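You operate a simulated robot arm through the tools that you are given. There is no shell and no other tool.

Carry out the task below with a simulated robot arm. There is one attempt and no reset: what you move stays moved.

JOB
Stack the blue box from the taped area of the wooden table on top of the white box. Take the 2-3 steel sleeve from the clear part of the wooden table and put it on the steel plate there. Take the blue sleeve from the clear end of the steel bench and put it on the top of the steel table. Put the blue brush on the top of the tool bench. Count the steel rings on the shelf under the grey bench, then put as many of the sleeves from the shelf under the grey bench on the middle shelf of the red cart. Lift the bin lid open. Any order will do.

The check looks at the end state, three seconds after you hand in, the way a careful person would. Anything else that was tipped, shoved, dropped, spilled or broken makes it a failure. A push-on lid holds only when it is set on centred and level and pressed home; a screw cap is set on level and turned clockwise until tight.

ROBOT AND FRAMES
A 7-joint arm with a two-finger parallel gripper on a trunk, on a base that moves. Base frame: it is fixed to the floor where the robot stands at the start and does not move with it; the origin is under the middle of the robot, x ahead of it, y to its left, z up. Units: m, rad, N and s.
With the tool pointing down near the work surface it reaches from about 0.3 to 0.72 m from the robot's upright axis, wherever it stands. Its first joint turns from -2.897 to 2.897 rad. Places, roughly: bin lid [1.2, 1.9, 0.6]; blue brush (3x3x12 cm) [-2.5, 0.4, 0.8]; blue sleeve (4x4x3 cm) [-2.4, -1.6, 0.8]; box [-1.25, -2.25, 1]; middle shelf of the red cart [-1.8, 2.2, 0.4]; sleeve (4x4x5 cm) [-2, 4.2, 0.4]; steel plate [-1, -1.75, 1]; steel ring [-1, 3.5, 0.5]; steel sleeve [-1.25, -2, 1]; top of the steel table [-3.8, 2.1, 0.5]; top of the tool bench [0.1, 2.7, 0.9]. Payload 3.43 kg.
The TCP is the grasp point between the finger pads, 0.03 m short of the fingertips. In the tool frame z runs along the fingers and y along their closing line. Largest opening 0.094 m; finger width 0.028, thickness 0.01; the body of the gripper, 0.05 by 0.096 m, starts 0.055 m behind the TCP.
Orientation is that of the tool frame in the base frame, as [roll, pitch, yaw] about the fixed x, y, z axes, in that order (R = Rz(yaw) Ry(pitch) Rx(roll)). With the fingers straight down and closing along the base's y, the tool's x points along the base's -x, its y along +y and its z along -z.

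CONTROLS
- The arm moves only by the tool drive_tool. Its argument "moves" is a list of rows, each an object of numbers (a shift or turn left out is 0, a gripper value left out holds the last): "x", "y", "z": the shift along the tool's x, y, z in units of 150 mm (1.0 is 150 mm); "wx", "wy", "wz": the turn, a rotation vector about the tool's x, y, z in units of 90 degrees (1.0 is 90 degrees); "gripper": the gripper command, from -1 (shut) to 1 (fully open), values between in proportion. In form: [{"x": .., "y": .., "z": .., "wx": .., "wy": .., "wz": .., "gripper": ..}, ...]. A call has 1 to 20 rows; each row is the pose to reach, as a shift and turn from the pose commanded when the call began, along the tool's axes at that moment. A call with a number of a shift or a turn outside -1 to 1 is refused whole. Rows are played at 5 a second. More than 0.05 m and 0.15 rad between two rows, or a gripper value outside its range, and nothing of the call is played. A pose out of reach is approached as far as the arm can. The call stops where the force on the tool passes 40 N (or 10 N more than at its start, if that is more) or the arm is blocked; 0.2 s more then pass. Each finger travels about 0.108 m/s and halts on what it meets, pressing with about 30 N; the grip force reading is that of the motor and also rises with nothing between the fingers. The clock runs only during rows and for 0.2 s after the last one: add rows that repeat a pose to give the fingers time. It gives the time, the measured TCP pose, the force on the tool (base axes), the opening and the grip force at its end, in the units of the frame above (readings bear some noise), with the torque about the TCP (base axes, N m) and any sound that the robot's microphone picked up.
- Cameras (640 x 400 px; columns grow to the right, rows downward): "scene" is now at [0.3851, -0.1923, 1.325]; the picture's right is [0.00, -0.35, 0.94], its down [-0.36, 0.87, 0.33] and it looks along [-0.93, -0.34, -0.13] (base axes); focal length 214 px, centre (320, 200). "wrist" rides on the gripper at [0.076, 0.014, -0.102] in the tool frame; the picture's right is [-0.18, 0.98, 0.00], its down [-0.75, -0.14, -0.64] and it looks along [-0.63, -0.12, 0.77] (tool axes); focal length 243 px, centre (320, 200). There is no depth. A picture from a camera that has moved, and an enlarged one, comes with that camera's place and axes in the base frame and with its lens.
- camera(camera): a new picture of that camera. The clock stands still meanwhile.
- lift_body(by): moves the trunk up (or, below 0, down) by that many m; the arm and the scene camera ride with it, the base frame stays. It gives what a move gives, with no picture.
- steer(legs): drives the robot by 1 to 6 legs, each [ahead, left, turn to the left] in m, m and rad, along the robot's own axes; the way and the turn of a leg run together, so that a leg with both is an arc; at most 1.5 m and 3.142 rad a leg. The arm and the cameras ride along, it lands a little off, and it stops where it bumps. It gives what a move gives.
- pan_tilt(pan, tilt): turns the head with the scene camera to pan (to the left, within 1.396 rad either way) and tilt (down, from -0.506 to 1.204), counted from straight ahead of the robot. It gives what a move gives.
- zoom(camera, box): a new picture of the part [left, top, right, bottom] of that camera's present view, enlarged. The clock stands still meanwhile.
- finish_job(): hands the job in; it is judged then, once.

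Nothing tells you exact positions but the pictures and the camera data. Unless the task says otherwise, let go and move clear before handing in.

The tools are called as name(argument=value, ...) on one line, values as JSON. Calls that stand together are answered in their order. drive_tool: Moves the arm, as the interface text tells. Its arguments: {"type":"object","properties":{"moves":{"type":"array"}},"required":["moves"]} The other tools are called the same way: lift_body (by) moves the trunk up or down; steer (legs) drives the base; pan_tilt (pan, tilt) turns the head that bears the scene camera; camera (camera) takes a picture; zoom (camera, box) takes an enlarged picture of a part of a camera's view; finish_job () hands the job in.

At the start:

```text
time_s: 0.0
ee_pos: [0.3732, -0.1391, 1.2148]
orientation: [3.141, -0.001, -3.141]
contact_force: [-0.6, -0.4, -0.2]
torque: [0.02, 0.05, -0.02]
grip_width: 0.0939
grip_force: 0.2
trunk travel left (down, up): [-0.275, 0.315]
robot x, y, heading: [-0.0021, -0.0011, -0.006]
head pan, tilt (commanded): [-1.215, 1.201]
```

scene: 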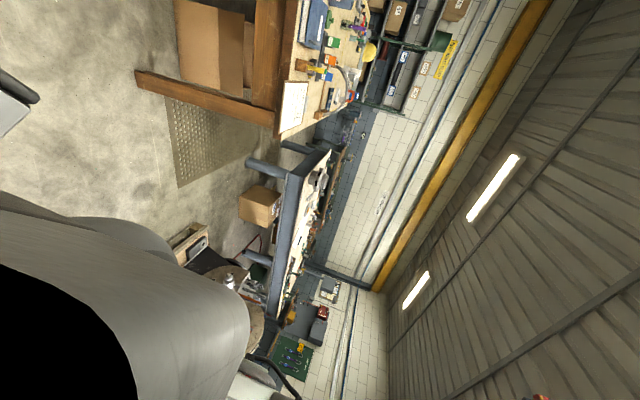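
wrist: 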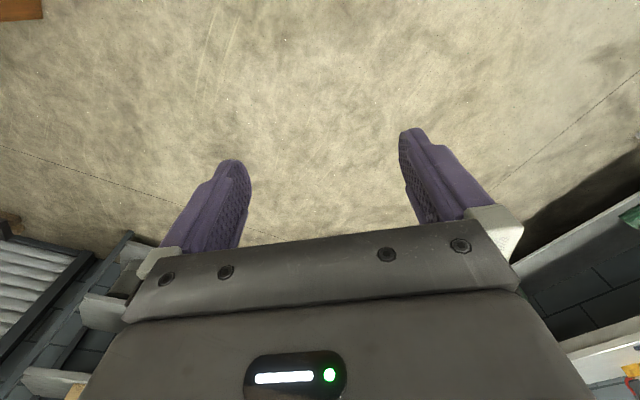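

The scene camera is rolled on its side and shows a workshop behind the robot. I'll turn the head to learn how the view changes and survey the room.

pan_tilt(pan=0, tilt=0.3)

camera(camera="scene")

```text
time_s: 1.4
ee_pos: [0.3739, -0.1392, 1.2165]
orientation: [3.141, 0.0, 3.14]
contact_force: [0.1, 0.0, 0.6]
torque: [0.0, -0.03, 0.0]
grip_width: 0.094
grip_force: 0.1
trunk travel left (down, up): [-0.275, 0.315]
robot x, y, heading: [-0.0007, -0.0003, 0.004]
head pan, tilt (commanded): [0.0, 0.3]
```

```text
taken
camera scene: at [0.4571, -0.14, 1.2511], right [0.0, -1.0, 0.0], down [-0.96, 0.0, 0.3], along [-0.3, 0.0, -0.96], focal length 214 px, centre (320, 200)
```

scene: 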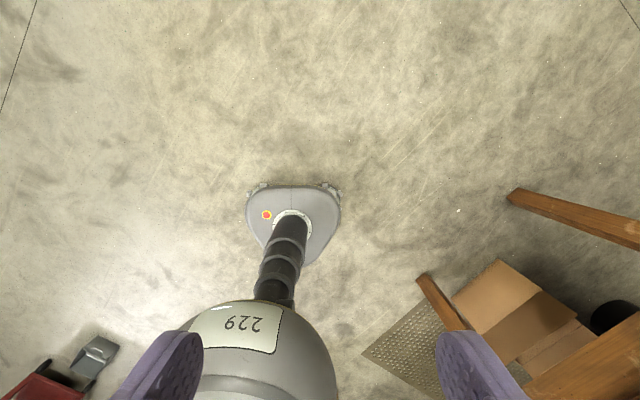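

The scene camera seems to ride on the hand, since the fingers appear at the bottom of its view. I'll pitch the hand up towards horizontal to check this and get an upright view.

drive_tool(moves=[{"wy": -0.08}, {"wy": -0.16}, {"wy": -0.24}, {"wy": -0.32}, {"wy": -0.4}, {"wy": -0.48}, {"wy": -0.56}, {"wy": -0.64}, {"wy": -0.72}, {"wy": -0.8}, {"wy": -0.88}, {"wy": -0.96}, {"wy": -1.0}, {"wy": -1.0}])

camera(camera="scene")

camera(camera="wrist")

```text
time_s: 4.4
ee_pos: [0.4206, -0.1886, 1.1971]
orientation: [-0.429, 1.569, -0.431]
contact_force: [-0.8, 0.4, 0.9]
torque: [0.0, 0.04, 0.0]
grip_width: 0.0941
grip_force: 0.0
out of reach, approached as far as the arm can: row 6, 7, 8, 9, 10, 11, 12, 13, 14
trunk travel left (down, up): [-0.275, 0.315]
robot x, y, heading: [0.0063, 0.0014, 0.0]
head pan, tilt (commanded): [0.0, 0.3]
```

```text
taken
camera scene: at [0.3854, -0.1903, 1.279], right [0.0, -1.0, 0.0], down [-0.29, 0.0, -0.96], along [0.96, 0.0, -0.29], focal length 214 px, centre (320, 200)
```

scene: 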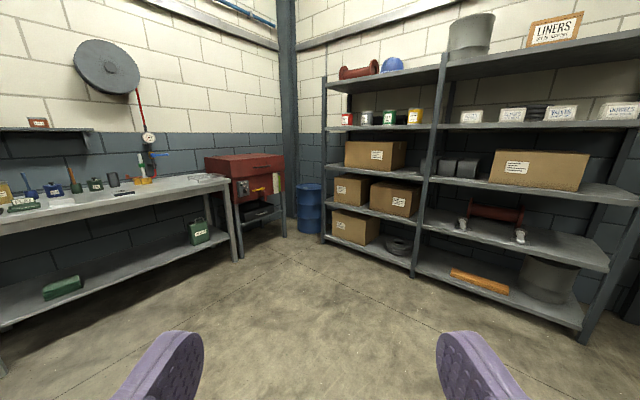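

```text
taken
camera wrist: at [0.3188, -0.1756, 1.1215], right [0.0, 0.98, 0.18], down [-0.64, -0.14, 0.75], along [0.77, -0.12, 0.63], focal length 243 px, centre (320, 200)
```

wrist: 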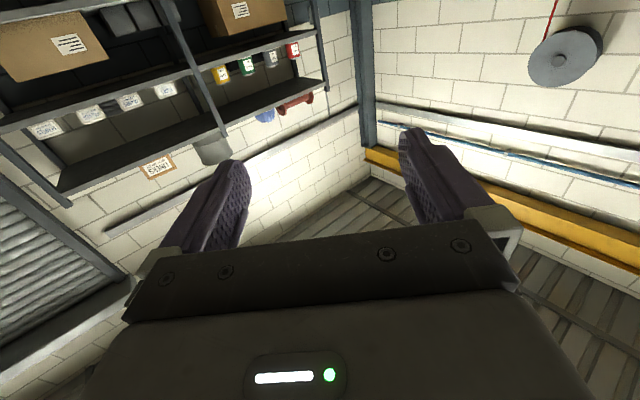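

The scene camera does ride on the hand, and it is now upright and looking ahead. I'll pan left and right for a survey.

pan_tilt(pan=1.2, tilt=0.3)

camera(camera="scene")

pan_tilt(pan=-1.2, tilt=0.3)

camera(camera="scene")

```text
time_s: 5.8
ee_pos: [0.4208, -0.1902, 1.198]
orientation: [0.223, 1.57, 0.224]
contact_force: [0.3, 0.1, -0.7]
torque: [-0.03, -0.01, -0.02]
grip_width: 0.094
grip_force: 0.0
trunk travel left (down, up): [-0.275, 0.315]
robot x, y, heading: [0.0002, -0.0008, 0.0]
head pan, tilt (commanded): [1.201, 0.3]
```

```text
taken
camera scene: at [0.326, -0.1035, 1.279], right [0.93, -0.36, 0.0], down [-0.11, -0.28, -0.96], along [0.35, 0.89, -0.3], focal length 214 px, centre (320, 200)
```

scene: 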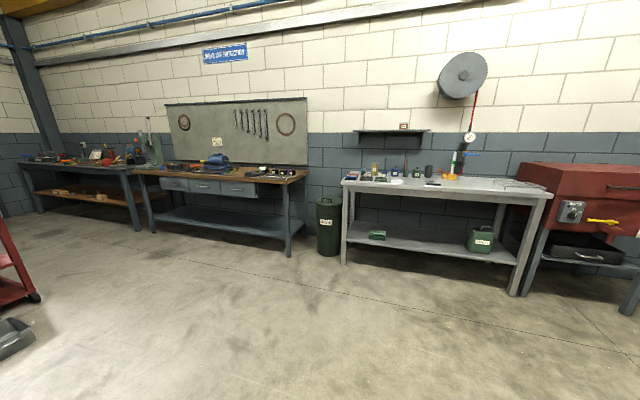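

```text
time_s: 8.0
ee_pos: [0.4209, -0.1882, 1.1979]
orientation: [-2.858, 1.571, -2.859]
contact_force: [0.2, -0.5, -0.3]
torque: [0.0, -0.01, 0.01]
grip_width: 0.0939
grip_force: 0.1
trunk travel left (down, up): [-0.275, 0.315]
robot x, y, heading: [-0.0028, -0.0001, 0.003]
head pan, tilt (commanded): [-1.201, 0.3]
```

```text
taken
camera scene: at [0.3261, -0.2775, 1.279], right [-0.93, -0.36, 0.0], down [-0.11, 0.28, -0.96], along [0.35, -0.89, -0.3], focal length 214 px, centre (320, 200)
```

scene: 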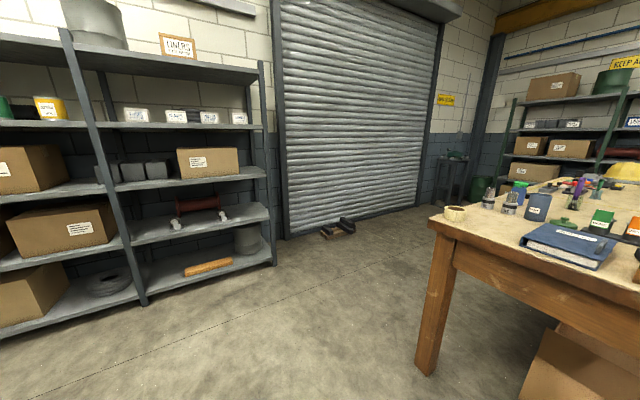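

The left side shows the grey and tool benches, and the right side shows the wooden table. I'll turn the base around to look behind.

steer(legs=[[0, 0, 3.14]])

camera(camera="scene")

pan_tilt(pan=0, tilt=0.3)

camera(camera="scene")

pan_tilt(pan=1.2, tilt=0.3)

camera(camera="scene")

```text
time_s: 15.8
ee_pos: [-0.4248, 0.1812, 1.1977]
orientation: [0.398, 1.57, -2.723]
contact_force: [-0.6, -0.2, 0.4]
torque: [0.02, -0.03, -0.04]
grip_width: 0.094
grip_force: 0.1
trunk travel left (down, up): [-0.275, 0.315]
robot x, y, heading: [-0.001, -0.0016, -3.119]
head pan, tilt (commanded): [-1.201, 0.3]
```

```text
taken
camera scene: at [-0.3298, 0.2685, 1.279], right [0.92, 0.38, 0.0], down [0.11, -0.27, -0.96], along [-0.36, 0.88, -0.3], focal length 214 px, centre (320, 200)
```

scene: 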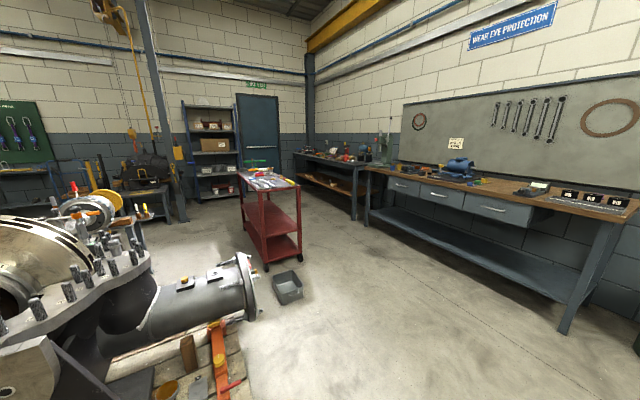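

```text
time_s: 17.2
ee_pos: [-0.4252, 0.1801, 1.1988]
orientation: [-2.578, 1.57, 0.587]
contact_force: [0.0, -0.6, 0.1]
torque: [0.01, -0.01, 0.01]
grip_width: 0.094
grip_force: 0.0
trunk travel left (down, up): [-0.275, 0.315]
robot x, y, heading: [0.0023, 0.0002, -3.122]
head pan, tilt (commanded): [0.0, 0.3]
```

```text
taken
camera scene: at [-0.3875, 0.1802, 1.279], right [-0.02, 1.0, 0.0], down [0.3, 0.01, -0.96], along [-0.96, -0.02, -0.3], focal length 214 px, centre (320, 200)
```

scene: 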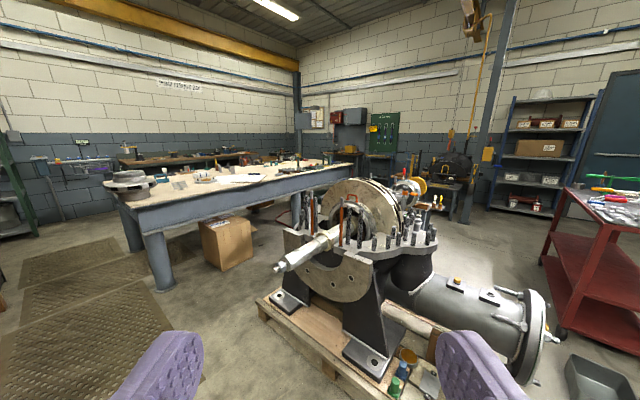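

```text
time_s: 18.6
ee_pos: [-0.425, 0.1803, 1.1968]
orientation: [0.496, 1.57, -2.624]
contact_force: [-0.7, 0.3, 0.5]
torque: [-0.01, -0.01, -0.04]
grip_width: 0.0941
grip_force: 0.1
trunk travel left (down, up): [-0.275, 0.315]
robot x, y, heading: [0.0024, -0.0009, -3.115]
head pan, tilt (commanded): [1.201, 0.3]
```

```text
taken
camera scene: at [-0.326, 0.0944, 1.279], right [-0.94, 0.34, 0.0], down [0.1, 0.28, -0.96], along [-0.33, -0.9, -0.3], focal length 214 px, centre (320, 200)
```

scene: 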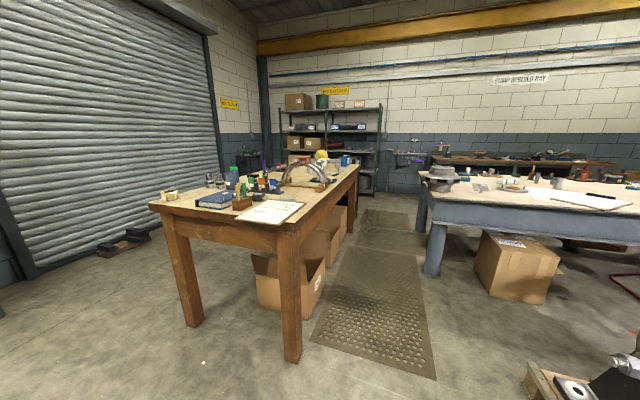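

I have the overall layout: the wooden table and steel bench run diagonally behind-left, and the red cart, tool bench and grey bench are to the right. I'll raise the trunk and drive into the aisle beside the wooden table to look at it closely.

lift_body(by=0.2)

steer(legs=[[0, 0, 0.885], [0, -0.38, 0], [1.0, 0, 0]])

pan_tilt(pan=0.8, tilt=0.5)

camera(camera="scene")

pan_tilt(pan=-0.6, tilt=0.5)

camera(camera="scene")

```text
time_s: 20.8
ee_pos: [-0.4252, 0.1806, 1.3973]
orientation: [-2.121, 1.569, 1.047]
contact_force: [-0.6, -0.4, 0.5]
torque: [0.0, -0.02, 0.01]
grip_width: 0.0942
grip_force: 0.0
trunk travel left (down, up): [-0.475, 0.115]
robot x, y, heading: [0.0021, -0.0008, -3.12]
head pan, tilt (commanded): [1.201, 0.3]
```

```text
time_s: 30.2
ee_pos: [-1.3124, -0.7615, 1.3982]
orientation: [2.473, 1.57, 0.244]
contact_force: [-0.6, -1.0, -0.3]
torque: [-0.02, -0.03, 0.02]
grip_width: 0.0939
grip_force: 0.0
trunk travel left (down, up): [-0.475, 0.115]
robot x, y, heading: [-0.9001, -0.5443, -2.23]
head pan, tilt (commanded): [1.201, 0.3]
```

```text
time_s: 31.1
ee_pos: [-1.3122, -0.7608, 1.3979]
orientation: [-2.452, 1.571, 1.6]
contact_force: [0.3, 0.3, -0.9]
torque: [0.0, -0.01, 0.02]
grip_width: 0.0938
grip_force: 0.0
trunk travel left (down, up): [-0.475, 0.115]
robot x, y, heading: [-0.9038, -0.5463, -2.231]
head pan, tilt (commanded): [0.799, 0.499]
```

```text
taken
camera scene: at [-1.2195, -0.7498, 1.4606], right [-0.99, -0.14, 0.0], down [-0.07, 0.47, -0.88], along [0.12, -0.87, -0.48], focal length 214 px, centre (320, 200)
```

scene: 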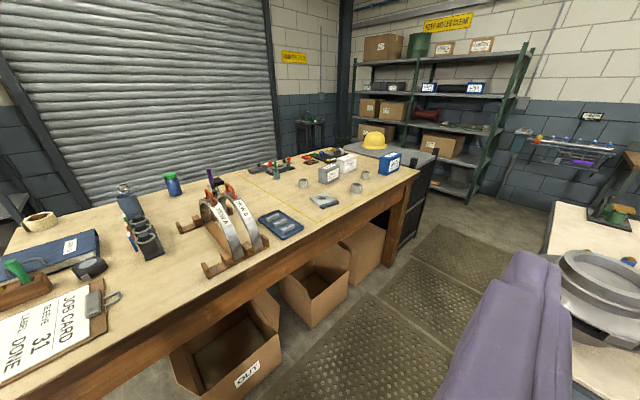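

```text
time_s: 32.6
ee_pos: [-1.3125, -0.7613, 1.3974]
orientation: [-2.511, 1.57, 1.541]
contact_force: [0.3, 0.3, 0.5]
torque: [-0.01, 0.04, -0.02]
grip_width: 0.0939
grip_force: 0.0
trunk travel left (down, up): [-0.475, 0.115]
robot x, y, heading: [-0.905, -0.5473, -2.228]
head pan, tilt (commanded): [-0.6, 0.499]
```

```text
taken
camera scene: at [-1.3189, -0.6876, 1.4606], right [-0.31, 0.95, 0.0], down [0.46, 0.15, -0.88], along [-0.84, -0.27, -0.48], focal length 214 px, centre (320, 200)
```

scene: 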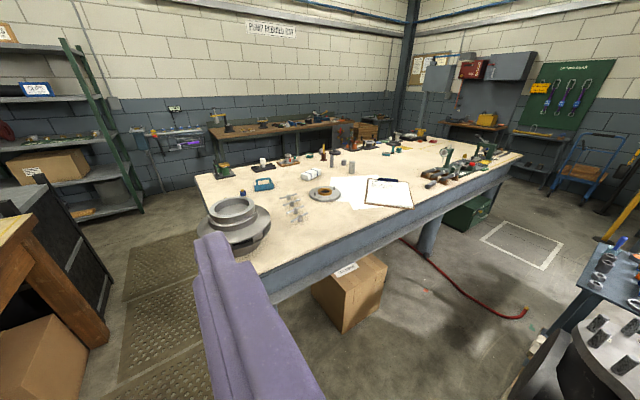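

The far end of the wooden table shows boxes, sleeves and a plate. I'll zoom in there.

zoom(camera="scene", box=[180, 130, 520, 260])

pan_tilt(pan=0.8, tilt=0.5)

zoom(camera="scene", box=[230, 120, 420, 240])

```text
1.88 times, centred on (350, 195) of scene
camera zoom: at [-1.3189, -0.6876, 1.4606], right [-0.31, 0.95, 0.0], down [0.46, 0.15, -0.88], along [-0.84, -0.27, -0.48], focal length 404 px, centre (264, 209)
```

zoom: 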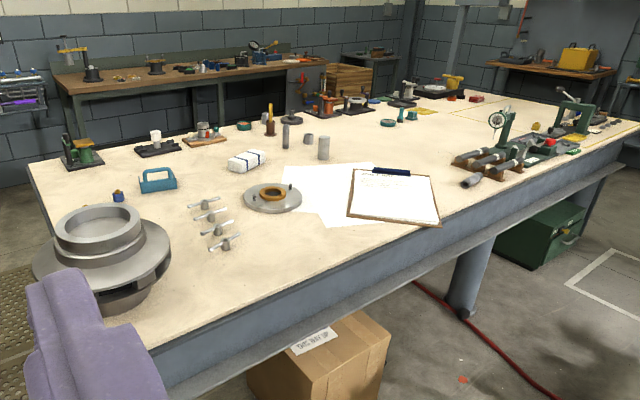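

```text
time_s: 34.1
ee_pos: [-1.3135, -0.7613, 1.3985]
orientation: [0.589, 1.57, -1.64]
contact_force: [0.1, -0.4, -0.3]
torque: [-0.01, 0.0, -0.03]
grip_width: 0.094
grip_force: 0.1
trunk travel left (down, up): [-0.475, 0.115]
robot x, y, heading: [-0.9017, -0.5443, -2.233]
head pan, tilt (commanded): [0.799, 0.499]
```

```text
3.33 times, centred on (325, 180) of scene
camera zoom: at [-1.2196, -0.7498, 1.4606], right [-0.99, -0.14, 0.0], down [-0.07, 0.47, -0.88], along [0.12, -0.87, -0.48], focal length 715 px, centre (303, 267)
```

zoom: 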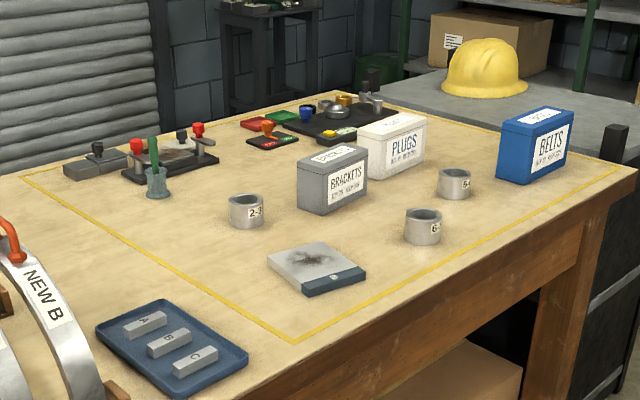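

In the taped area I can see the blue BELTS box, white PLUGS box, grey BRACKETS box, three sleeves (one labelled 2-3) and a steel plate. I'll drive alongside, set the hand pointing down and turn to face the table.

steer(legs=[[1.08, 0.06, 0]])

drive_tool(moves=[{"wy": 0.08}, {"wy": 0.16}, {"wy": 0.24}, {"wy": 0.32}, {"wy": 0.4}, {"wy": 0.48}, {"wy": 0.56}, {"wy": 0.64}, {"wy": 0.72}, {"wy": 0.8}, {"wy": 0.88}, {"wy": 0.96}, {"wy": 1.0}, {"wy": 1.0}])

pan_tilt(pan=0.9, tilt=0.0)

camera(camera="scene")

```text
time_s: 39.6
ee_pos: [-1.9116, -1.6578, 1.3995]
orientation: [-0.677, 1.569, -2.892]
contact_force: [-0.7, -0.5, 0.0]
torque: [0.01, 0.0, -0.01]
grip_width: 0.0943
grip_force: 0.1
trunk travel left (down, up): [-0.475, 0.115]
robot x, y, heading: [-1.5046, -1.4331, -2.211]
head pan, tilt (commanded): [0.799, 0.499]
```

```text
time_s: 42.6
ee_pos: [-1.9107, -1.6565, 1.3943]
orientation: [3.141, -0.003, 0.929]
contact_force: [-0.3, 0.4, 0.4]
torque: [0.02, 0.01, 0.0]
grip_width: 0.0944
grip_force: 0.1
out of reach, approached as far as the arm can: row 1, 2
trunk travel left (down, up): [-0.475, 0.115]
robot x, y, heading: [-1.5056, -1.4322, -2.212]
head pan, tilt (commanded): [0.799, 0.499]
```

```text
time_s: 43.5
ee_pos: [-1.9109, -1.6567, 1.3941]
orientation: [-3.141, 0.001, 0.927]
contact_force: [-0.6, -0.2, 0.5]
torque: [0.03, 0.03, 0.01]
grip_width: 0.0941
grip_force: 0.1
trunk travel left (down, up): [-0.475, 0.115]
robot x, y, heading: [-1.5104, -1.432, -2.214]
head pan, tilt (commanded): [0.901, 0.0]
```

```text
taken
camera scene: at [-1.9195, -1.7883, 1.4683], right [-0.5, 0.37, -0.78], down [0.6, 0.8, 0.0], along [0.63, -0.47, -0.62], focal length 214 px, centre (320, 200)
```

scene: 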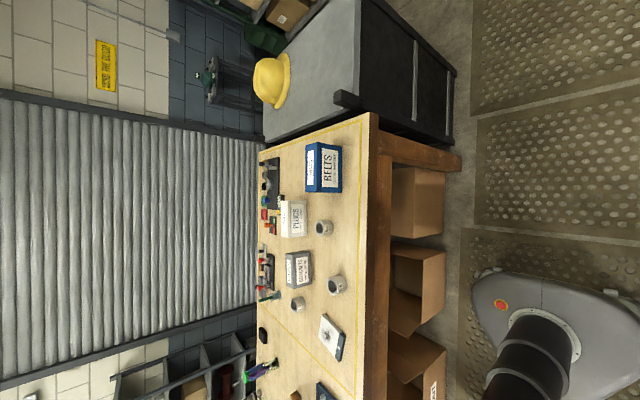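

The arm is now tool-down beside the table and the base is about 0.32 m from its edge. I'll turn to face the table and look straight down at the items.

steer(legs=[[0, 0, 1.551]])

pan_tilt(pan=0.0, tilt=0.0)

camera(camera="scene")

camera(camera="wrist")

```text
time_s: 47.8
ee_pos: [-1.2826, -1.8364, 1.3959]
orientation: [-3.14, 0.0, 2.5]
contact_force: [0.2, 0.5, 0.0]
torque: [0.01, -0.04, -0.01]
grip_width: 0.094
grip_force: 0.0
trunk travel left (down, up): [-0.475, 0.115]
robot x, y, heading: [-1.504, -1.4365, -0.642]
head pan, tilt (commanded): [0.901, 0.0]
```

```text
time_s: 49.0
ee_pos: [-1.2837, -1.837, 1.3915]
orientation: [-3.141, 0.001, 2.499]
contact_force: [-1.3, 0.4, -0.4]
torque: [0.02, 0.0, -0.02]
grip_width: 0.094
grip_force: 0.1
trunk travel left (down, up): [-0.475, 0.115]
robot x, y, heading: [-1.5061, -1.4341, -0.641]
head pan, tilt (commanded): [0.0, 0.0]
```

```text
taken
camera scene: at [-1.194, -1.9041, 1.4306], right [-0.6, -0.8, 0.0], down [-0.8, 0.6, 0.0], along [0.0, 0.0, -1.0], focal length 214 px, centre (320, 200)
```

scene: 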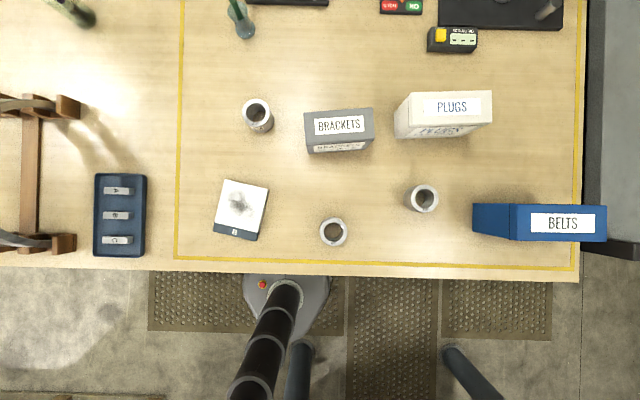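

```text
taken
camera wrist: at [-1.3355, -1.7807, 1.4942], right [0.74, 0.68, 0.0], down [0.52, -0.56, 0.64], along [0.43, -0.47, -0.77], focal length 243 px, centre (320, 200)
```

wrist: 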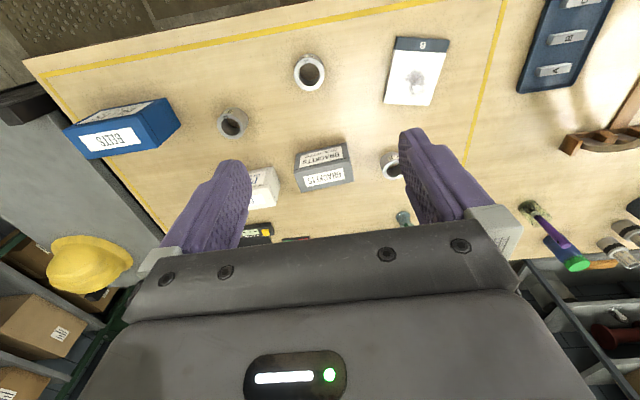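

The straight-down view shows everything clearly. I'll move the base 0.12 m closer, lower the trunk a bit and take another picture to get the table height by parallax.

steer(legs=[[0.12, 0, 0]])

camera(camera="scene")

lift_body(by=-0.15)

camera(camera="scene")

```text
time_s: 50.2
ee_pos: [-1.1871, -1.9088, 1.3907]
orientation: [-3.141, -0.002, 2.501]
contact_force: [0.0, -0.3, 0.1]
torque: [0.04, 0.05, 0.02]
grip_width: 0.094
grip_force: 0.1
trunk travel left (down, up): [-0.475, 0.115]
robot x, y, heading: [-1.4131, -1.5067, -0.644]
head pan, tilt (commanded): [0.0, 0.0]
```

```text
taken
camera scene: at [-1.0971, -1.9758, 1.4298], right [-0.6, -0.8, 0.0], down [-0.8, 0.6, 0.0], along [0.0, 0.0, -1.0], focal length 214 px, centre (320, 200)
```

scene: 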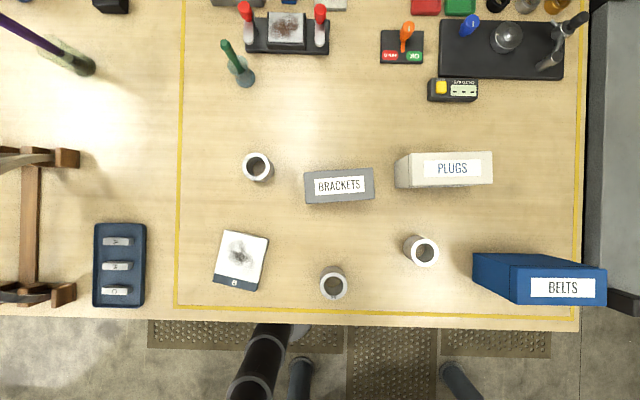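

```text
time_s: 52.0
ee_pos: [-1.188, -1.9083, 1.2383]
orientation: [3.141, -0.001, 2.503]
contact_force: [-0.9, -0.5, 0.3]
torque: [0.02, -0.01, 0.02]
grip_width: 0.0941
grip_force: 0.1
trunk travel left (down, up): [-0.325, 0.265]
robot x, y, heading: [-1.4136, -1.5057, -0.639]
head pan, tilt (commanded): [0.0, 0.0]
```

```text
taken
camera scene: at [-1.0985, -1.9746, 1.277], right [-0.6, -0.8, 0.0], down [-0.8, 0.6, 0.0], along [0.0, 0.0, -1.0], focal length 214 px, centre (320, 200)
```

scene: 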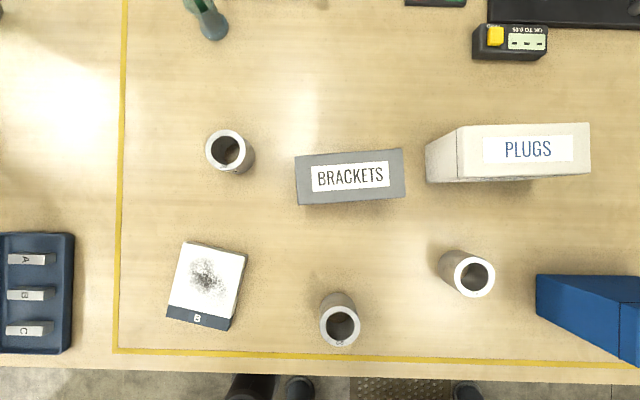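

Parallax puts the table top at about z = 0.91 and the 2-3 sleeve at roughly 0.14 m left and 0.19 m ahead of the hand. I'll move over it and check again.

drive_tool(moves=[{"x": -0.18, "y": 0.19}, {"x": -0.37, "y": 0.38}, {"x": -0.56, "y": 0.56}, {"x": -0.75, "y": 0.75}, {"x": -0.93, "y": 0.94}, {"x": -0.93, "y": 0.94}])

pan_tilt(pan=0.0, tilt=0.35)

camera(camera="scene")

camera(camera="wrist")

```text
time_s: 53.4
ee_pos: [-0.991, -1.8788, 1.2359]
orientation: [-3.141, -0.002, 2.501]
contact_force: [-0.1, 0.5, 0.2]
torque: [0.0, -0.01, -0.03]
grip_width: 0.094
grip_force: 0.0
trunk travel left (down, up): [-0.325, 0.265]
robot x, y, heading: [-1.4097, -1.5063, -0.642]
head pan, tilt (commanded): [0.0, 0.0]
```

```text
time_s: 54.2
ee_pos: [-0.9916, -1.8793, 1.235]
orientation: [-3.141, 0.001, 2.501]
contact_force: [-0.3, 0.6, 0.2]
torque: [0.0, 0.0, -0.01]
grip_width: 0.0939
grip_force: 0.0
trunk travel left (down, up): [-0.325, 0.265]
robot x, y, heading: [-1.4115, -1.5034, -0.647]
head pan, tilt (commanded): [0.0, 0.351]
```

```text
taken
camera scene: at [-0.9283, -1.9267, 1.2714], right [-0.6, -0.8, 0.0], down [-0.75, 0.56, 0.34], along [-0.28, 0.21, -0.94], focal length 214 px, centre (320, 200)
```

scene: 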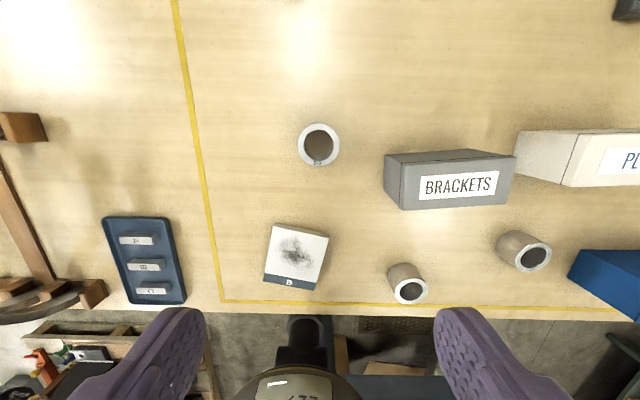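

```text
taken
camera wrist: at [-1.0439, -1.8228, 1.3382], right [0.74, 0.68, 0.0], down [0.52, -0.56, 0.64], along [0.44, -0.47, -0.77], focal length 243 px, centre (320, 200)
```

wrist: 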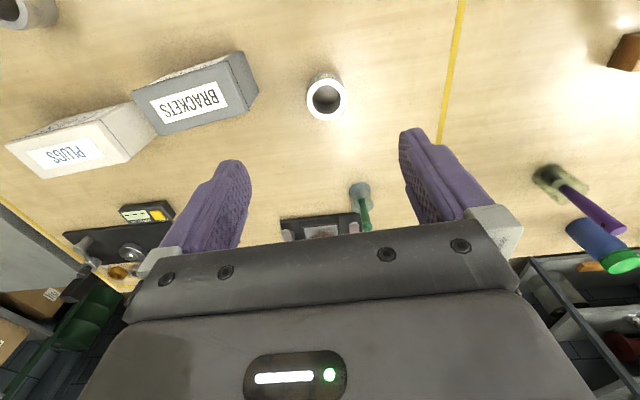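

The sleeve is about 0.047 m ahead of the hand. I'll correct and descend part-way, then check alignment.

drive_tool(moves=[{"x": -0.15, "y": 0.005}, {"x": -0.313, "y": 0.011}, {"x": -0.313, "y": 0.011, "z": 0.25}, {"x": -0.313, "y": 0.011, "z": 0.5}, {"x": -0.313, "y": 0.011, "z": 0.75}, {"x": -0.313, "y": 0.011, "z": 1.0}, {"x": -0.313, "y": 0.011, "z": 1.0}])

camera(camera="scene")

camera(camera="wrist")

```text
time_s: 55.8
ee_pos: [-0.9536, -1.9058, 1.0887]
orientation: [-3.141, 0.001, 2.502]
contact_force: [0.3, 0.3, 0.7]
torque: [0.03, 0.01, -0.01]
grip_width: 0.0939
grip_force: 0.0
trunk travel left (down, up): [-0.325, 0.265]
robot x, y, heading: [-1.4163, -1.5006, -0.646]
head pan, tilt (commanded): [0.0, 0.351]
```

```text
taken
camera scene: at [-0.8905, -1.9527, 1.124], right [-0.6, -0.8, 0.0], down [-0.75, 0.56, 0.34], along [-0.28, 0.21, -0.94], focal length 214 px, centre (320, 200)
```

scene: 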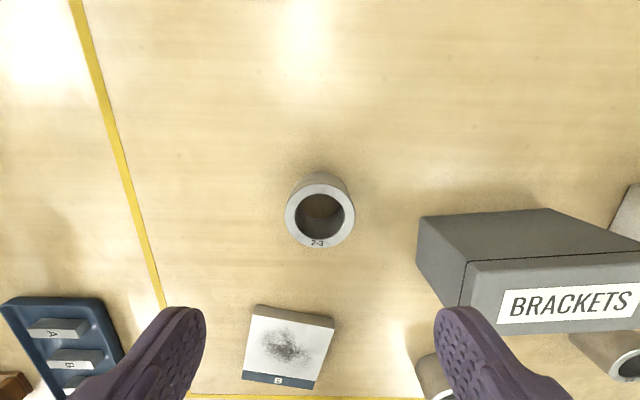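

```text
taken
camera wrist: at [-1.0061, -1.8488, 1.1907], right [0.74, 0.68, 0.0], down [0.52, -0.56, 0.64], along [0.44, -0.47, -0.77], focal length 243 px, centre (320, 200)
```

wrist: 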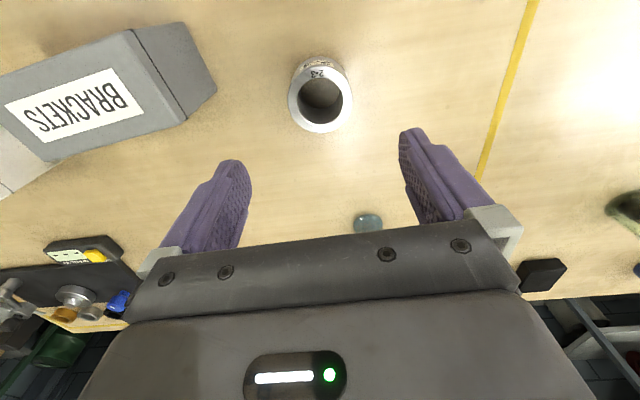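

The 2-3 label is confirmed and the hand is centred over the sleeve. I'll descend and grip it.

drive_tool(moves=[{"x": -0.027, "z": 0.25}, {"x": -0.027, "z": 0.5}, {"x": -0.027, "z": 0.7}, {"x": -0.027, "z": 0.89}, {"x": -0.027, "z": 0.89}, {"x": -0.027, "z": 0.89, "gripper": 0.3}, {"x": -0.027, "z": 0.89, "gripper": -0.2}, {"x": -0.027, "z": 0.89, "gripper": -0.6}, {"x": -0.027, "z": 0.89, "gripper": -0.6}, {"x": -0.027, "z": 0.89, "gripper": -0.6}])

camera(camera="wrist")

camera(camera="scene")

```text
time_s: 58.0
ee_pos: [-0.9525, -1.9084, 0.9533]
orientation: [-3.141, 0.0, 2.499]
contact_force: [0.2, 1.4, -0.6]
torque: [0.04, -0.14, 0.03]
grip_width: 0.0648
grip_force: 30.2
trunk travel left (down, up): [-0.325, 0.265]
robot x, y, heading: [-1.4092, -1.5021, -0.637]
head pan, tilt (commanded): [0.0, 0.351]
```

```text
taken
camera wrist: at [-1.0037, -1.853, 1.0567], right [0.74, 0.68, 0.0], down [0.52, -0.56, 0.64], along [0.43, -0.47, -0.77], focal length 243 px, centre (320, 200)
```

wrist: 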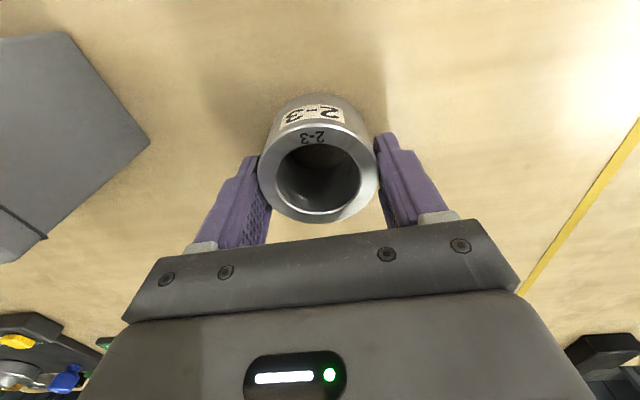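

```text
taken
camera scene: at [-0.8881, -1.9568, 0.9899], right [-0.6, -0.8, 0.0], down [-0.75, 0.56, 0.34], along [-0.28, 0.21, -0.94], focal length 214 px, centre (320, 200)
```

scene: 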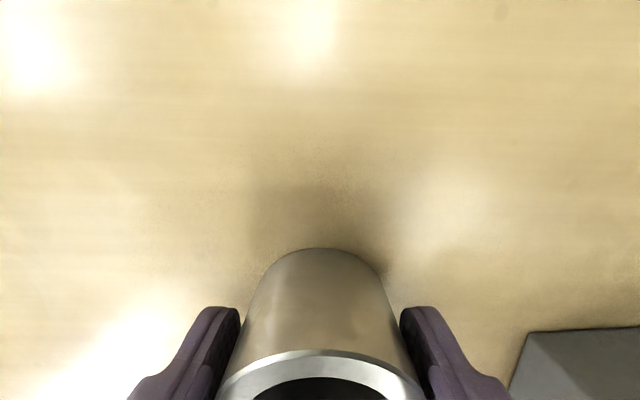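

The sleeve is gripped at 65 mm wide. I'll lift it and carry it back towards the steel plate.

drive_tool(moves=[{"z": -0.25}, {"z": -0.5}, {"z": -0.75}, {"z": -1.0}, {"z": -1.0, "x": 0.25, "y": 0.07}, {"z": -1.0, "x": 0.5, "y": 0.14}, {"z": -1.0, "x": 0.75, "y": 0.21}, {"z": -1.0, "x": 1.0, "y": 0.28}, {"z": -1.0, "x": 1.0, "y": 0.28}])

pan_tilt(pan=0.0, tilt=0.6)

camera(camera="scene")

camera(camera="wrist")

```text
time_s: 60.0
ee_pos: [-1.0425, -1.7832, 1.1035]
orientation: [-3.141, -0.001, 2.502]
contact_force: [-0.1, 0.9, -6.1]
torque: [-0.01, 0.01, 0.02]
grip_width: 0.0646
grip_force: 30.3
trunk travel left (down, up): [-0.325, 0.265]
robot x, y, heading: [-1.4129, -1.5074, -0.643]
head pan, tilt (commanded): [0.0, 0.351]
```

```text
time_s: 60.8
ee_pos: [-1.0436, -1.7845, 1.1044]
orientation: [-3.141, 0.0, 2.499]
contact_force: [-0.1, 0.1, -4.9]
torque: [0.0, -0.01, -0.03]
grip_width: 0.0643
grip_force: 30.0
trunk travel left (down, up): [-0.325, 0.265]
robot x, y, heading: [-1.4144, -1.5046, -0.643]
head pan, tilt (commanded): [0.0, 0.6]
```

```text
taken
camera scene: at [-0.9979, -1.8178, 1.1452], right [-0.6, -0.8, 0.0], down [-0.66, 0.49, 0.56], along [-0.45, 0.34, -0.83], focal length 214 px, centre (320, 200)
```

scene: 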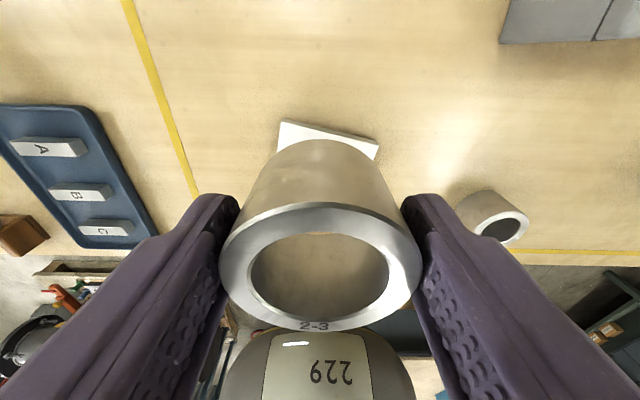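

```text
taken
camera wrist: at [-1.0953, -1.7276, 1.2073], right [0.74, 0.68, 0.0], down [0.52, -0.56, 0.64], along [0.43, -0.47, -0.77], focal length 243 px, centre (320, 200)
```

wrist: 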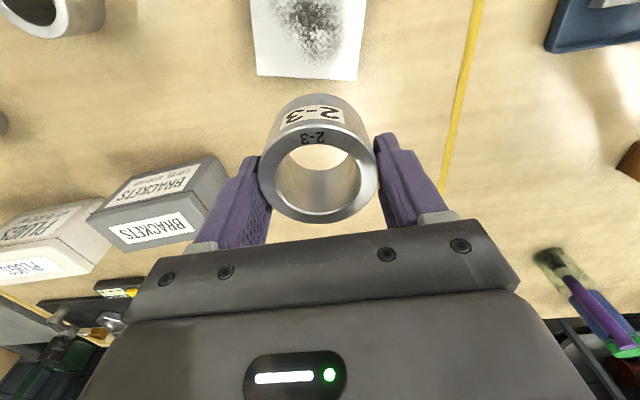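

The plate centre is about 0.06 m back from the hand. I'll move over it and descend most of the way, then check.

drive_tool(moves=[{"x": 0.2}, {"x": 0.4}, {"x": 0.4}, {"x": 0.4, "z": 0.2}, {"x": 0.4, "z": 0.4}, {"x": 0.4, "z": 0.4}])

pan_tilt(pan=0.0, tilt=0.9)

camera(camera="scene")

camera(camera="wrist")

```text
time_s: 62.1
ee_pos: [-1.0917, -1.7501, 1.043]
orientation: [3.141, -0.001, 2.5]
contact_force: [-0.2, -0.6, -5.6]
torque: [-0.01, -0.04, 0.02]
grip_width: 0.0642
grip_force: 29.6
trunk travel left (down, up): [-0.325, 0.265]
robot x, y, heading: [-1.4117, -1.5043, -0.64]
head pan, tilt (commanded): [0.0, 0.6]
```

```text
time_s: 63.0
ee_pos: [-1.092, -1.7484, 1.0423]
orientation: [3.141, 0.0, 2.501]
contact_force: [-0.3, -0.4, -5.4]
torque: [0.02, -0.02, -0.01]
grip_width: 0.0645
grip_force: 29.5
trunk travel left (down, up): [-0.325, 0.265]
robot x, y, heading: [-1.4123, -1.502, -0.641]
head pan, tilt (commanded): [0.0, 0.901]
```

```text
taken
camera scene: at [-1.0668, -1.7688, 1.0964], right [-0.6, -0.8, 0.0], down [-0.5, 0.37, 0.78], along [-0.63, 0.47, -0.62], focal length 214 px, centre (320, 200)
```

scene: 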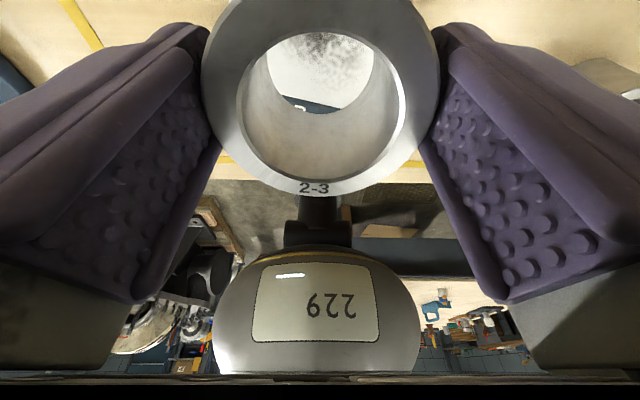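

```text
taken
camera wrist: at [-1.1443, -1.6933, 1.1457], right [0.73, 0.68, 0.0], down [0.52, -0.56, 0.64], along [0.43, -0.47, -0.77], focal length 243 px, centre (320, 200)
```

wrist: 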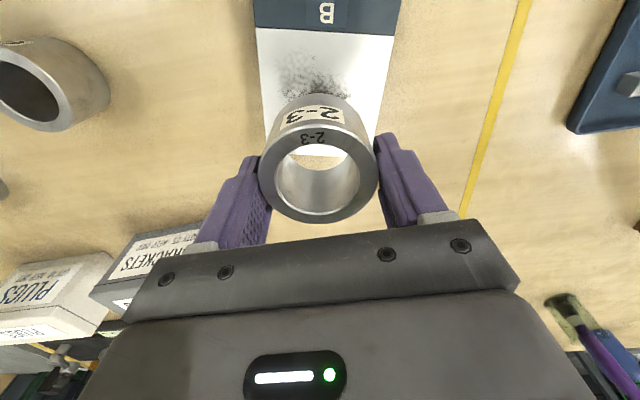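

The plate is visible through the sleeve's bore and nearly centred. I'll lower slowly to find contact.

drive_tool(moves=[{"x": 0.035, "z": 0.15}, {"x": 0.035, "z": 0.3}, {"x": 0.035, "z": 0.36}, {"x": 0.035, "z": 0.38}, {"x": 0.035, "z": 0.4}])

```text
time_s: 64.2
ee_pos: [-1.0971, -1.7452, 0.9838]
orientation: [-3.14, 0.0, 2.501]
contact_force: [0.0, -0.8, -5.3]
torque: [0.03, -0.02, 0.03]
grip_width: 0.0645
grip_force: 30.0
trunk travel left (down, up): [-0.325, 0.265]
robot x, y, heading: [-1.4099, -1.5041, -0.639]
head pan, tilt (commanded): [0.0, 0.901]
```

drive_tool(moves=[{"z": 0.02}, {"z": 0.04}, {"z": 0.06}])

camera(camera="wrist")

```text
time_s: 65.0
ee_pos: [-1.0966, -1.7456, 0.9745]
orientation: [3.14, -0.001, 2.501]
contact_force: [0.3, 0.2, -5.3]
torque: [-0.02, -0.05, 0.02]
grip_width: 0.0644
grip_force: 30.0
trunk travel left (down, up): [-0.325, 0.265]
robot x, y, heading: [-1.413, -1.5059, -0.642]
head pan, tilt (commanded): [0.0, 0.901]
```

```text
taken
camera wrist: at [-1.1496, -1.6886, 1.0773], right [0.73, 0.68, 0.0], down [0.52, -0.56, 0.64], along [0.44, -0.47, -0.77], focal length 243 px, centre (320, 200)
```

wrist: 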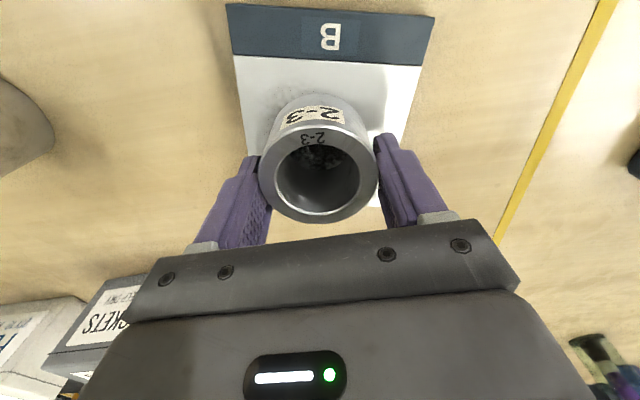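

Not touching yet. I'll continue down in small steps.

drive_tool(moves=[{"z": 0.02}, {"z": 0.04}, {"z": 0.05}])

```text
time_s: 65.8
ee_pos: [-1.0986, -1.746, 0.9694]
orientation: [3.141, 0.002, 2.501]
contact_force: [-3.3, 1.7, 19.2]
torque: [0.1, 0.14, 0.1]
grip_width: 0.0643
grip_force: 30.2
trunk travel left (down, up): [-0.325, 0.265]
robot x, y, heading: [-1.4157, -1.5049, -0.642]
head pan, tilt (commanded): [0.0, 0.901]
```

Contact with the plate. I'll open the fingers and rise straight up.

drive_tool(moves=[{"z": -0.01}, {"z": -0.01, "gripper": 0.5}, {"z": -0.01, "gripper": 1.0}, {"z": -0.01, "gripper": 1.0}, {"z": -0.01, "gripper": 1.0}, {"z": -0.2}, {"z": -0.5}, {"z": -0.8}, {"z": -1.0}, {"z": -1.0}])

pan_tilt(pan=0.0, tilt=0.6)

camera(camera="scene")

camera(camera="wrist")

```text
time_s: 68.0
ee_pos: [-1.0995, -1.7442, 1.1159]
orientation: [-3.141, 0.002, 2.502]
contact_force: [-0.2, 0.4, -0.4]
torque: [-0.01, -0.03, 0.02]
grip_width: 0.0941
grip_force: 0.1
trunk travel left (down, up): [-0.325, 0.265]
robot x, y, heading: [-1.4125, -1.5066, -0.639]
head pan, tilt (commanded): [0.0, 0.901]
```

```text
time_s: 68.8
ee_pos: [-1.0997, -1.7446, 1.1166]
orientation: [3.142, 0.002, 2.501]
contact_force: [0.7, 0.0, -0.8]
torque: [0.01, -0.01, 0.03]
grip_width: 0.094
grip_force: 0.1
trunk travel left (down, up): [-0.325, 0.265]
robot x, y, heading: [-1.4127, -1.5058, -0.636]
head pan, tilt (commanded): [0.0, 0.6]
```

```text
taken
camera scene: at [-1.0549, -1.7784, 1.1567], right [-0.6, -0.8, 0.0], down [-0.66, 0.49, 0.57], along [-0.45, 0.34, -0.82], focal length 214 px, centre (320, 200)
```

scene: 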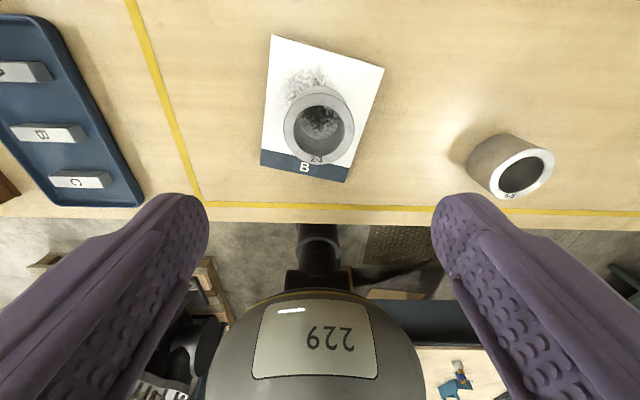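

```text
taken
camera wrist: at [-1.1522, -1.6883, 1.2187], right [0.73, 0.68, 0.0], down [0.52, -0.56, 0.64], along [0.44, -0.47, -0.77], focal length 243 px, centre (320, 200)
```

wrist: 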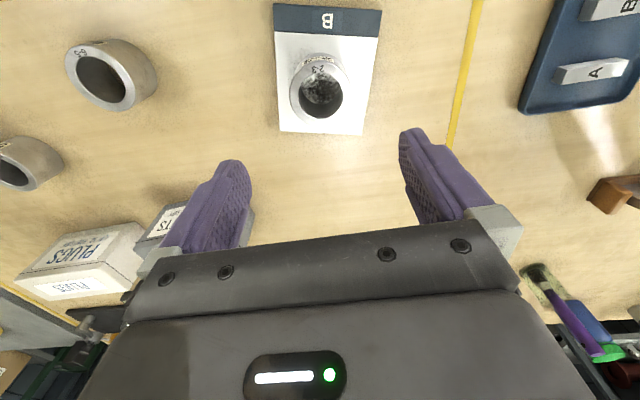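

The 2-3 sleeve is standing on the steel plate. Next is the blue BELTS box, about 19×8×10 cm at roughly (-1.51, -2.25); I'll shift the base sideways and look from above.

lift_body(by=0.12)

steer(legs=[[-0.05, 0, 0], [0, -0.42, 0]])

pan_tilt(pan=0.0, tilt=0.0)

camera(camera="scene")

```text
time_s: 70.2
ee_pos: [-1.0999, -1.7453, 1.2352]
orientation: [3.14, 0.0, 2.5]
contact_force: [-0.4, -0.4, 0.5]
torque: [0.03, 0.02, -0.03]
grip_width: 0.0943
grip_force: 0.1
trunk travel left (down, up): [-0.445, 0.145]
robot x, y, heading: [-1.4109, -1.5005, -0.642]
head pan, tilt (commanded): [0.0, 0.6]
```

```text
time_s: 73.4
ee_pos: [-1.3909, -2.0502, 1.2361]
orientation: [3.141, 0.001, 2.508]
contact_force: [-0.6, 0.3, -0.2]
torque: [-0.02, -0.05, -0.01]
grip_width: 0.094
grip_force: 0.0
trunk travel left (down, up): [-0.445, 0.145]
robot x, y, heading: [-1.7045, -1.8119, -0.637]
head pan, tilt (commanded): [0.0, 0.6]
```

```text
time_s: 74.4
ee_pos: [-1.3894, -2.0502, 1.2327]
orientation: [3.141, 0.0, 2.505]
contact_force: [0.1, 0.1, 0.7]
torque: [-0.02, 0.0, 0.04]
grip_width: 0.0939
grip_force: 0.1
trunk travel left (down, up): [-0.445, 0.145]
robot x, y, heading: [-1.7039, -1.8134, -0.635]
head pan, tilt (commanded): [0.0, 0.0]
```

```text
taken
camera scene: at [-1.3003, -2.1168, 1.2715], right [-0.59, -0.8, 0.0], down [-0.8, 0.59, 0.0], along [0.0, 0.0, -1.0], focal length 214 px, centre (320, 200)
```

scene: 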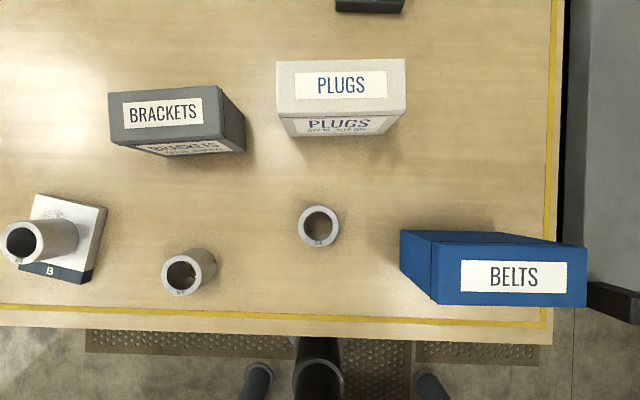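

The blue box and white box are both in view; the blue one lies with its long side along the table. I'll zoom to measure the yaw of both tops.

zoom(camera="scene", box=[380, 200, 620, 350])

zoom(camera="scene", box=[250, 30, 430, 142])

```text
2.67 times, centred on (500, 275) of scene
camera zoom: at [-1.3003, -2.1168, 1.2715], right [-0.59, -0.8, 0.0], down [-0.8, 0.59, 0.0], along [0.0, 0.0, -1.0], focal length 572 px, centre (-160, 0)
```

zoom: 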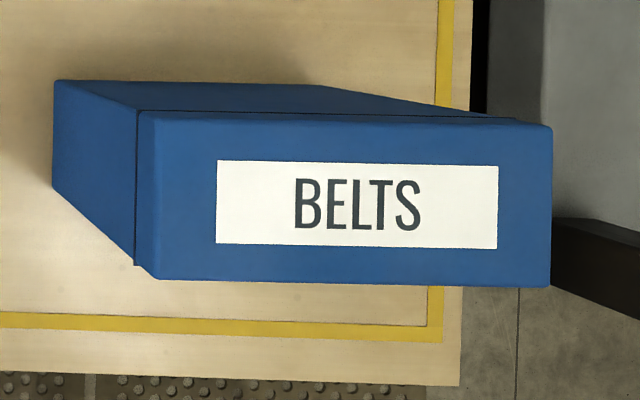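

```text
3.56 times, centred on (340, 86) of scene
camera zoom: at [-1.3003, -2.1168, 1.2715], right [-0.59, -0.8, 0.0], down [-0.8, 0.59, 0.0], along [0.0, 0.0, -1.0], focal length 763 px, centre (249, 605)
```

zoom: 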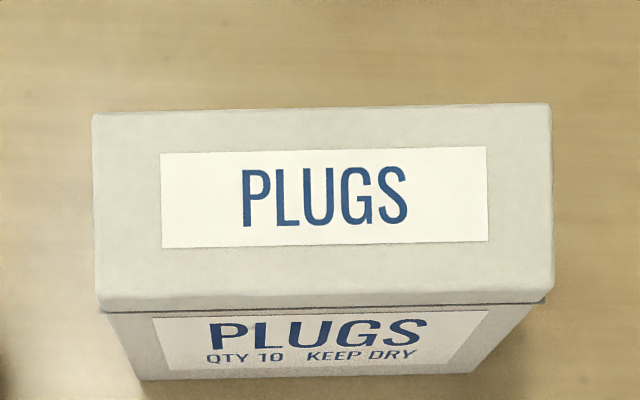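

Blue box yaw is about -0.025 rad and white about +0.02 rad relative to my view. I'll rotate the hand a quarter turn while moving towards the blue box.

drive_tool(moves=[{"y": -0.08, "wz": -0.082}, {"y": -0.16, "wz": -0.164}, {"y": -0.25, "wz": -0.246}, {"y": -0.33, "wz": -0.328}, {"y": -0.42, "wz": -0.41}, {"y": -0.5, "wz": -0.492}, {"y": -0.58, "wz": -0.574}, {"y": -0.67, "wz": -0.656}, {"y": -0.75, "wz": -0.738}, {"y": -0.84, "wz": -0.82}, {"y": -0.92, "wz": -0.902}, {"y": -1.0, "wz": -0.984}, {"y": -1.0, "wz": -0.984}])

camera(camera="scene")

camera(camera="wrist")

```text
time_s: 77.2
ee_pos: [-1.4797, -2.1711, 1.234]
orientation: [3.141, 0.002, -2.23]
contact_force: [0.7, 0.9, -0.4]
torque: [-0.01, 0.01, 0.02]
grip_width: 0.0937
grip_force: 0.0
trunk travel left (down, up): [-0.445, 0.145]
robot x, y, heading: [-1.7012, -1.8093, -0.637]
head pan, tilt (commanded): [0.0, 0.0]
```

```text
taken
camera scene: at [-1.411, -2.0858, 1.2727], right [0.79, -0.61, 0.0], down [-0.61, -0.79, 0.0], along [0.0, 0.0, -1.0], focal length 214 px, centre (320, 200)
```

scene: 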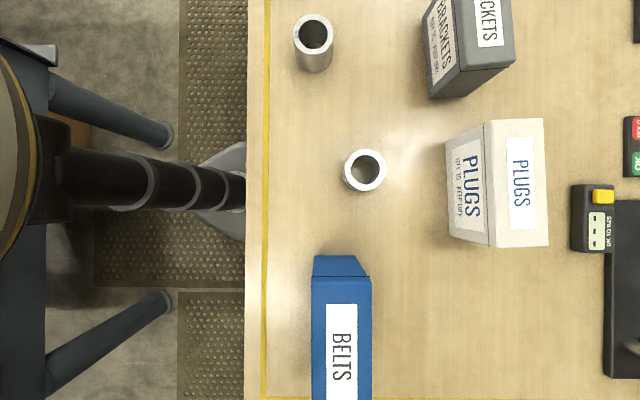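

```text
taken
camera wrist: at [-1.5371, -2.2238, 1.3364], right [-0.66, 0.75, 0.0], down [0.57, 0.51, 0.64], along [0.48, 0.43, -0.77], focal length 243 px, centre (320, 200)
```

wrist: 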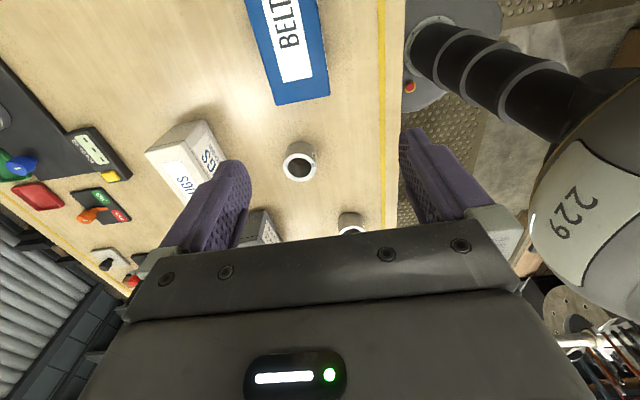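

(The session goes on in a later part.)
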